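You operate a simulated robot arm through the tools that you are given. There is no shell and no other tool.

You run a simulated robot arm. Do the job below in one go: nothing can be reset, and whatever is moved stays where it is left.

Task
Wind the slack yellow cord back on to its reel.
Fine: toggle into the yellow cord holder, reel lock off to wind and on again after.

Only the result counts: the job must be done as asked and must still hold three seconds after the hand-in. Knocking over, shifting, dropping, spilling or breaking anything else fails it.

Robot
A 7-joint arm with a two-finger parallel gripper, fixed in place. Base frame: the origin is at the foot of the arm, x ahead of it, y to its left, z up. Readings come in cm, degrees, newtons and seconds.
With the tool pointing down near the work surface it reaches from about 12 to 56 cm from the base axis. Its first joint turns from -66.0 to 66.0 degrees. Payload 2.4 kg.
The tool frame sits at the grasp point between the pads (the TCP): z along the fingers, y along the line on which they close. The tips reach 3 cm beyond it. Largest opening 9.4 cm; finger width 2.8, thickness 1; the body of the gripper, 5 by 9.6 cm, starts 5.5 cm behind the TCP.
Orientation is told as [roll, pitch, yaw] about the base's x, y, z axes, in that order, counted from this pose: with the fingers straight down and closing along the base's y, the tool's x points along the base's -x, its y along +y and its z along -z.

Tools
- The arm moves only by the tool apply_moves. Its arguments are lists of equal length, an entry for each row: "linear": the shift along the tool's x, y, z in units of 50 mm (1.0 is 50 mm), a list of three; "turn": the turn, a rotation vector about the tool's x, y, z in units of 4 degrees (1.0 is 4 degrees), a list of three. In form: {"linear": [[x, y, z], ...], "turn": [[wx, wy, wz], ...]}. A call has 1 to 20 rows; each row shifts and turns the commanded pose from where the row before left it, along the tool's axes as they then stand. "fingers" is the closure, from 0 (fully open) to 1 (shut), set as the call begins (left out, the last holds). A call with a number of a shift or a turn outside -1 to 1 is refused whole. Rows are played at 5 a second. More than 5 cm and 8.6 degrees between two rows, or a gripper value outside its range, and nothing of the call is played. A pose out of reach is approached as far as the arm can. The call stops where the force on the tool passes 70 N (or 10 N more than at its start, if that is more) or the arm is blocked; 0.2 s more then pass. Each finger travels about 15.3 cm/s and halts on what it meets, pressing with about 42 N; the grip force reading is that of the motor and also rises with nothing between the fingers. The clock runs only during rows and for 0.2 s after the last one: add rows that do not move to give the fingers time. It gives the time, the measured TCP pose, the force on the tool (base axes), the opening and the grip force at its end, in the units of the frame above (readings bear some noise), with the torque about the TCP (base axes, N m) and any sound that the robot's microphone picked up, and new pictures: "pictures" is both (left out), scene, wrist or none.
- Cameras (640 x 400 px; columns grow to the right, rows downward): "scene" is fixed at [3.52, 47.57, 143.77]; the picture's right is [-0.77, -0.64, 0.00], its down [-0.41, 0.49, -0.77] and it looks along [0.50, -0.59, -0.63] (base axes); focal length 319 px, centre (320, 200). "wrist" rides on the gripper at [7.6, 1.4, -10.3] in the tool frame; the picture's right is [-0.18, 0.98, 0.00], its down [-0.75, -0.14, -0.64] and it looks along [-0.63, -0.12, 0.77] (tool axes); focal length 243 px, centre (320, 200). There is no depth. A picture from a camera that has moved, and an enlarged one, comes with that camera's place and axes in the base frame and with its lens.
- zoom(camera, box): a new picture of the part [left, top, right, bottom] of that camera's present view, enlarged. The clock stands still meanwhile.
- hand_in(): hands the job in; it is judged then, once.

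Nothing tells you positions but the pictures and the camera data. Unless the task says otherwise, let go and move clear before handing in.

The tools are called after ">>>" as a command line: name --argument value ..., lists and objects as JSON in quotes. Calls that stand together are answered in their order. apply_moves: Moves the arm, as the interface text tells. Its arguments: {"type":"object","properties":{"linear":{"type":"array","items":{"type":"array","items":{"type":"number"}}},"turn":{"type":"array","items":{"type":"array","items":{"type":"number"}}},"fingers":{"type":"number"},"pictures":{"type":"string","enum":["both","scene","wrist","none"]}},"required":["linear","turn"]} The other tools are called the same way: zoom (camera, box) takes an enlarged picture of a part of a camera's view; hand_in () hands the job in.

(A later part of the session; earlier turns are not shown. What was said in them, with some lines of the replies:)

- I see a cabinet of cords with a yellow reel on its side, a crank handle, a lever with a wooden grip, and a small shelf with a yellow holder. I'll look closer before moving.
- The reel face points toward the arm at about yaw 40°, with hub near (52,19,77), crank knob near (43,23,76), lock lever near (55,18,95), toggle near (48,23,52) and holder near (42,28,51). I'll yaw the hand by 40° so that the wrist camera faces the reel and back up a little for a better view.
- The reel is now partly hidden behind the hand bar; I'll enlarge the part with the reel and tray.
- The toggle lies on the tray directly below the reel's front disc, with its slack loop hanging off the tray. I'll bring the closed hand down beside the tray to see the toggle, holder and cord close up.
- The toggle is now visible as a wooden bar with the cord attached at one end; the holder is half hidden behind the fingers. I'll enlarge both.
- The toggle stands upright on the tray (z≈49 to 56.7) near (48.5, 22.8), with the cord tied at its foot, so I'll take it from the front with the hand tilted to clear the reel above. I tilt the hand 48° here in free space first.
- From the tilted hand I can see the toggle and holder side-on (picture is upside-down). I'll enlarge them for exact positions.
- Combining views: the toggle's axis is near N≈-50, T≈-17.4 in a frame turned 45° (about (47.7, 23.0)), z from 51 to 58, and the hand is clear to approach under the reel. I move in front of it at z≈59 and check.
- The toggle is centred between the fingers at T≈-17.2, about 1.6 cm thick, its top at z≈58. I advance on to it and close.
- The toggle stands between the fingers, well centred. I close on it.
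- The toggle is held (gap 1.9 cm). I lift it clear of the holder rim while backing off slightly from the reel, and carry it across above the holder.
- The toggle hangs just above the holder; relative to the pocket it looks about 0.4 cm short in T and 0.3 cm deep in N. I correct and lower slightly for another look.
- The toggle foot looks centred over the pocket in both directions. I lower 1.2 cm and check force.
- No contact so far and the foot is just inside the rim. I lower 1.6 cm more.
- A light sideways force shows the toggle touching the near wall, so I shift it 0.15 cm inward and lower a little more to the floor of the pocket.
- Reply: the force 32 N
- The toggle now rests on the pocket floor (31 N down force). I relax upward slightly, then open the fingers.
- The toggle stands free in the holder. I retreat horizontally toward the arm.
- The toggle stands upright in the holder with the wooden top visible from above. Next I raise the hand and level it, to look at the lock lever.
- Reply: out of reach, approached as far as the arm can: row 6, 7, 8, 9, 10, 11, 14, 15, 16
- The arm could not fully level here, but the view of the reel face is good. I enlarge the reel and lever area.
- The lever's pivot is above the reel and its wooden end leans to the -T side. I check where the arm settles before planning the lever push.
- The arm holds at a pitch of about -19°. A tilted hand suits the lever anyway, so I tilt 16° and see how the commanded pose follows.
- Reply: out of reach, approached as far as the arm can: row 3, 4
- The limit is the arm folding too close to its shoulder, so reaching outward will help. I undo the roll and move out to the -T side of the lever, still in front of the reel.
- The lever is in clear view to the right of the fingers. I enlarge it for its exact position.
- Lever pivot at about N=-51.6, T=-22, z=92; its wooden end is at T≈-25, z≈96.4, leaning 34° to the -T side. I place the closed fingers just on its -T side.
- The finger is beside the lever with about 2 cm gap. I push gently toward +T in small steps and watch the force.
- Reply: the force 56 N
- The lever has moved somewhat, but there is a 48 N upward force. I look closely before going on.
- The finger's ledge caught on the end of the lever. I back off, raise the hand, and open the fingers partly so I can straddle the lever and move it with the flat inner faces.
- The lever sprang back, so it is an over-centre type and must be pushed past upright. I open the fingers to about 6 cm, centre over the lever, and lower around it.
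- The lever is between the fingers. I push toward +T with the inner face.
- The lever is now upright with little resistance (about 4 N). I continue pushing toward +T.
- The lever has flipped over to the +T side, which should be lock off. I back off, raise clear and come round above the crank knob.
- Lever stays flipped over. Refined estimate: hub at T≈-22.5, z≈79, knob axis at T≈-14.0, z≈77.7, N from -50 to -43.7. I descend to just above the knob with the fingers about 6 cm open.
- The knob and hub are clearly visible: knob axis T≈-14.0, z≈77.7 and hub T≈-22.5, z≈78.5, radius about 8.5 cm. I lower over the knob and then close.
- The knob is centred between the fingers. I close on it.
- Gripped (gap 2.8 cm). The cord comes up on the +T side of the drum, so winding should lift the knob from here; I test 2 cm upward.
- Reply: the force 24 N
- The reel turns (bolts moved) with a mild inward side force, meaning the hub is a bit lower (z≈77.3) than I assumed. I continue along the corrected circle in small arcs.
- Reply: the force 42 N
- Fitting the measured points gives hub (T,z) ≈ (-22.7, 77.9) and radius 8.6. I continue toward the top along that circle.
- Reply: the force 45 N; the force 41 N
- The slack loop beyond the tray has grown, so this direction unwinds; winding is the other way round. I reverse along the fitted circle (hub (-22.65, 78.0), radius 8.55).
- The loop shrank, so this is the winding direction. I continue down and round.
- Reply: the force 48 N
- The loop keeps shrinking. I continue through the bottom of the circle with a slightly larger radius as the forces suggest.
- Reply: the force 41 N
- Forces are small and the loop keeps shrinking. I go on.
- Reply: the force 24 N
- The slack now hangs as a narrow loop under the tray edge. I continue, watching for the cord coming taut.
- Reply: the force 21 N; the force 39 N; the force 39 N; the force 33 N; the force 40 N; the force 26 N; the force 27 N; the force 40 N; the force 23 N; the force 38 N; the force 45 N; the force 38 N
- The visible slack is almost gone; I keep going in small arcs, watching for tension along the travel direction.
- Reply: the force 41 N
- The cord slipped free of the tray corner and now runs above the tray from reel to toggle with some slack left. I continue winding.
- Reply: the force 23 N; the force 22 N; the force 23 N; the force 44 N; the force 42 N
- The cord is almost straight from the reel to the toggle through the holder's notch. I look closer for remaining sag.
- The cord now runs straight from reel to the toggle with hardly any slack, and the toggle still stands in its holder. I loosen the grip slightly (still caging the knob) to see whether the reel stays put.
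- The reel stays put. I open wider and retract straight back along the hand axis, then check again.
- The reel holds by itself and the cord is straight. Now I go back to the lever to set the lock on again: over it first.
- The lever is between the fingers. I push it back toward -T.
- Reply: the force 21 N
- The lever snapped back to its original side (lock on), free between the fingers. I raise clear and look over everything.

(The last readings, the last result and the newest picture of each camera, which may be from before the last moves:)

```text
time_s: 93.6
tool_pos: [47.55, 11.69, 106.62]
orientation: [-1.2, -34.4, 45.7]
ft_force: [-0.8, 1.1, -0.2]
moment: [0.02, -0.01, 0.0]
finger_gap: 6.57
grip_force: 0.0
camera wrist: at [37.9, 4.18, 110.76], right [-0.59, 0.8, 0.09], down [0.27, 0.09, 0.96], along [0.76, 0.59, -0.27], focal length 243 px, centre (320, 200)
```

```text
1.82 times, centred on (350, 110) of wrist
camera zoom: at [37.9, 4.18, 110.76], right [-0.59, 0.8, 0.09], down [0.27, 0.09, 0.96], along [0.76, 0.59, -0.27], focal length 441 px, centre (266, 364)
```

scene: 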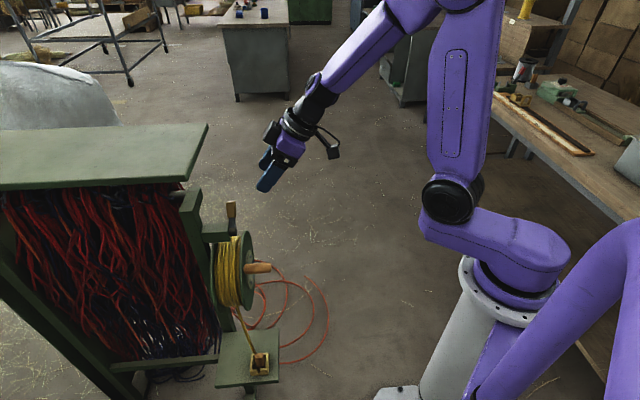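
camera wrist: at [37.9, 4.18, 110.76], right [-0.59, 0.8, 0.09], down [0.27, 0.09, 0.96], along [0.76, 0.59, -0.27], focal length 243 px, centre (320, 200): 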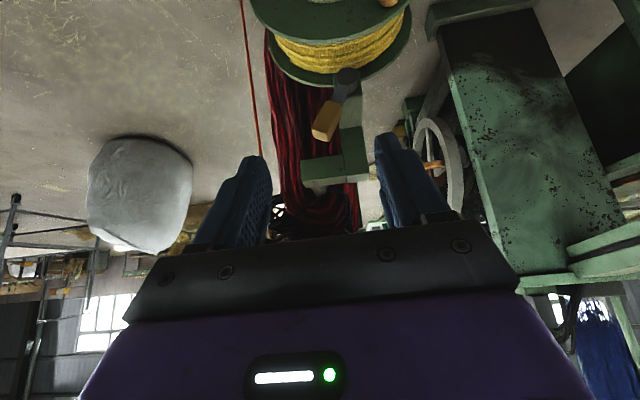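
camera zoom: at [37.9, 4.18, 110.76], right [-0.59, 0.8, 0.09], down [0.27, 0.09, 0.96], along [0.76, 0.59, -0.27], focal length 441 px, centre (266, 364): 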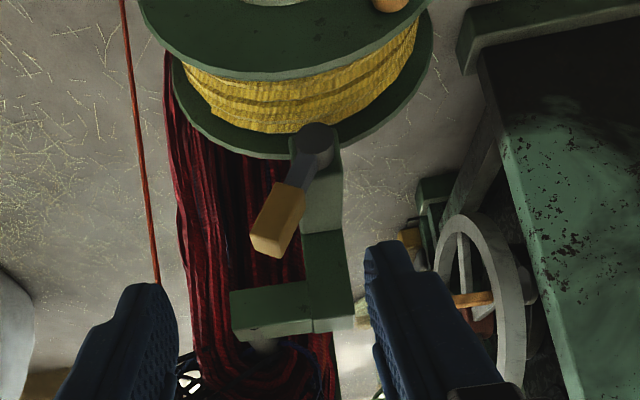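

Lock lever is back in its starting position, cord straight, toggle upright. I make one check from the front, low down, to look for hidden slack and see how the toggle sits.

>>> apply_moves --linear '[[0.66, 0, -0.453], [0.535, 0.38, 0.603], [0.535, 0.38, 0.603], [0.535, 0.38, 0.603], [0.535, 0.38, 0.603], [0.535, 0.38, 0.603], [0.535, 0.38, 0.603], [0.535, 0.38, 0.603], [0, 0, 0]]' --turn '[[0, 0, 0], [0, 0, 0], [0, 0, 0], [0, 0, 0], [0, 0, 0], [0, 0, 0], [0, 0, 0], [0, 0, 0], [0, 0, 0]]' --fingers 0

>>> zoom --camera "wrist" --box '[200, 0, 440, 200]'

```text
time_s: 95.6
tool_pos: [33.37, 15.25, 77.9]
orientation: [-1.3, -34.4, 45.8]
ft_force: [-0.4, -0.2, 1.3]
moment: [-0.02, -0.01, -0.01]
finger_gap: 9.4
grip_force: 0.1
camera wrist: at [23.85, 7.71, 82.13], right [-0.59, 0.8, 0.09], down [0.27, 0.1, 0.96], along [0.76, 0.59, -0.27], focal length 243 px, centre (320, 200)
```

scene: 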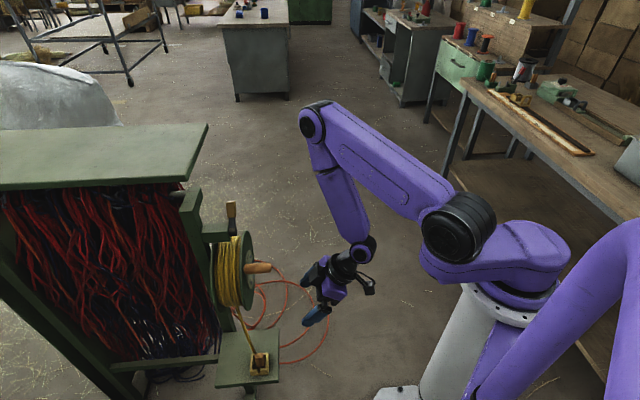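
wrist: 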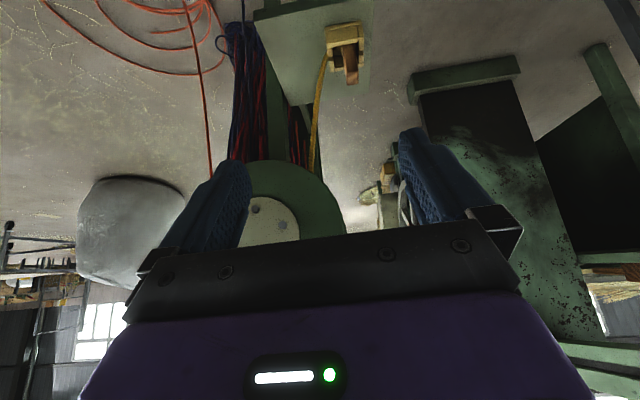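

```text
2.00 times, centred on (320, 100) of wrist
camera zoom: at [23.85, 7.71, 82.13], right [-0.59, 0.8, 0.09], down [0.27, 0.1, 0.96], along [0.76, 0.59, -0.27], focal length 485 px, centre (320, 400)
```

zoom: 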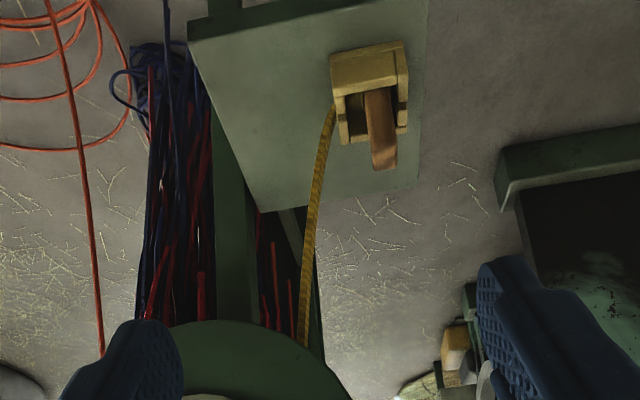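

The toggle stands in its holder, the cord runs almost straight up to the reel, and the lock lever is back where it started. The hand is open and clear, so I hand in.

>>> hand_in

```text
The job is handed in.
```

The slack yellow cord is wound back on its reel, and I've handed the job in. In the last pictures:

- **Toggle:** it stands upright in the yellow holder. The cord leaves through the notch facing the reel.
- **Cord:** it runs almost straight from the reel to the toggle, with only a slight bow left. Partway through, it slipped off the corner of the tray and now runs above it. My first turns went the wrong way and let out a little extra cord, so I reversed and wound that in too.
- **Reel lock:** I flipped the lever to wind, and the reel turned freely. It's now back where it started. I took that starting position to be lock on and did not check it by trying to turn the reel.

The hand is open and clear of the reel, and I saw nothing else moved or knocked.
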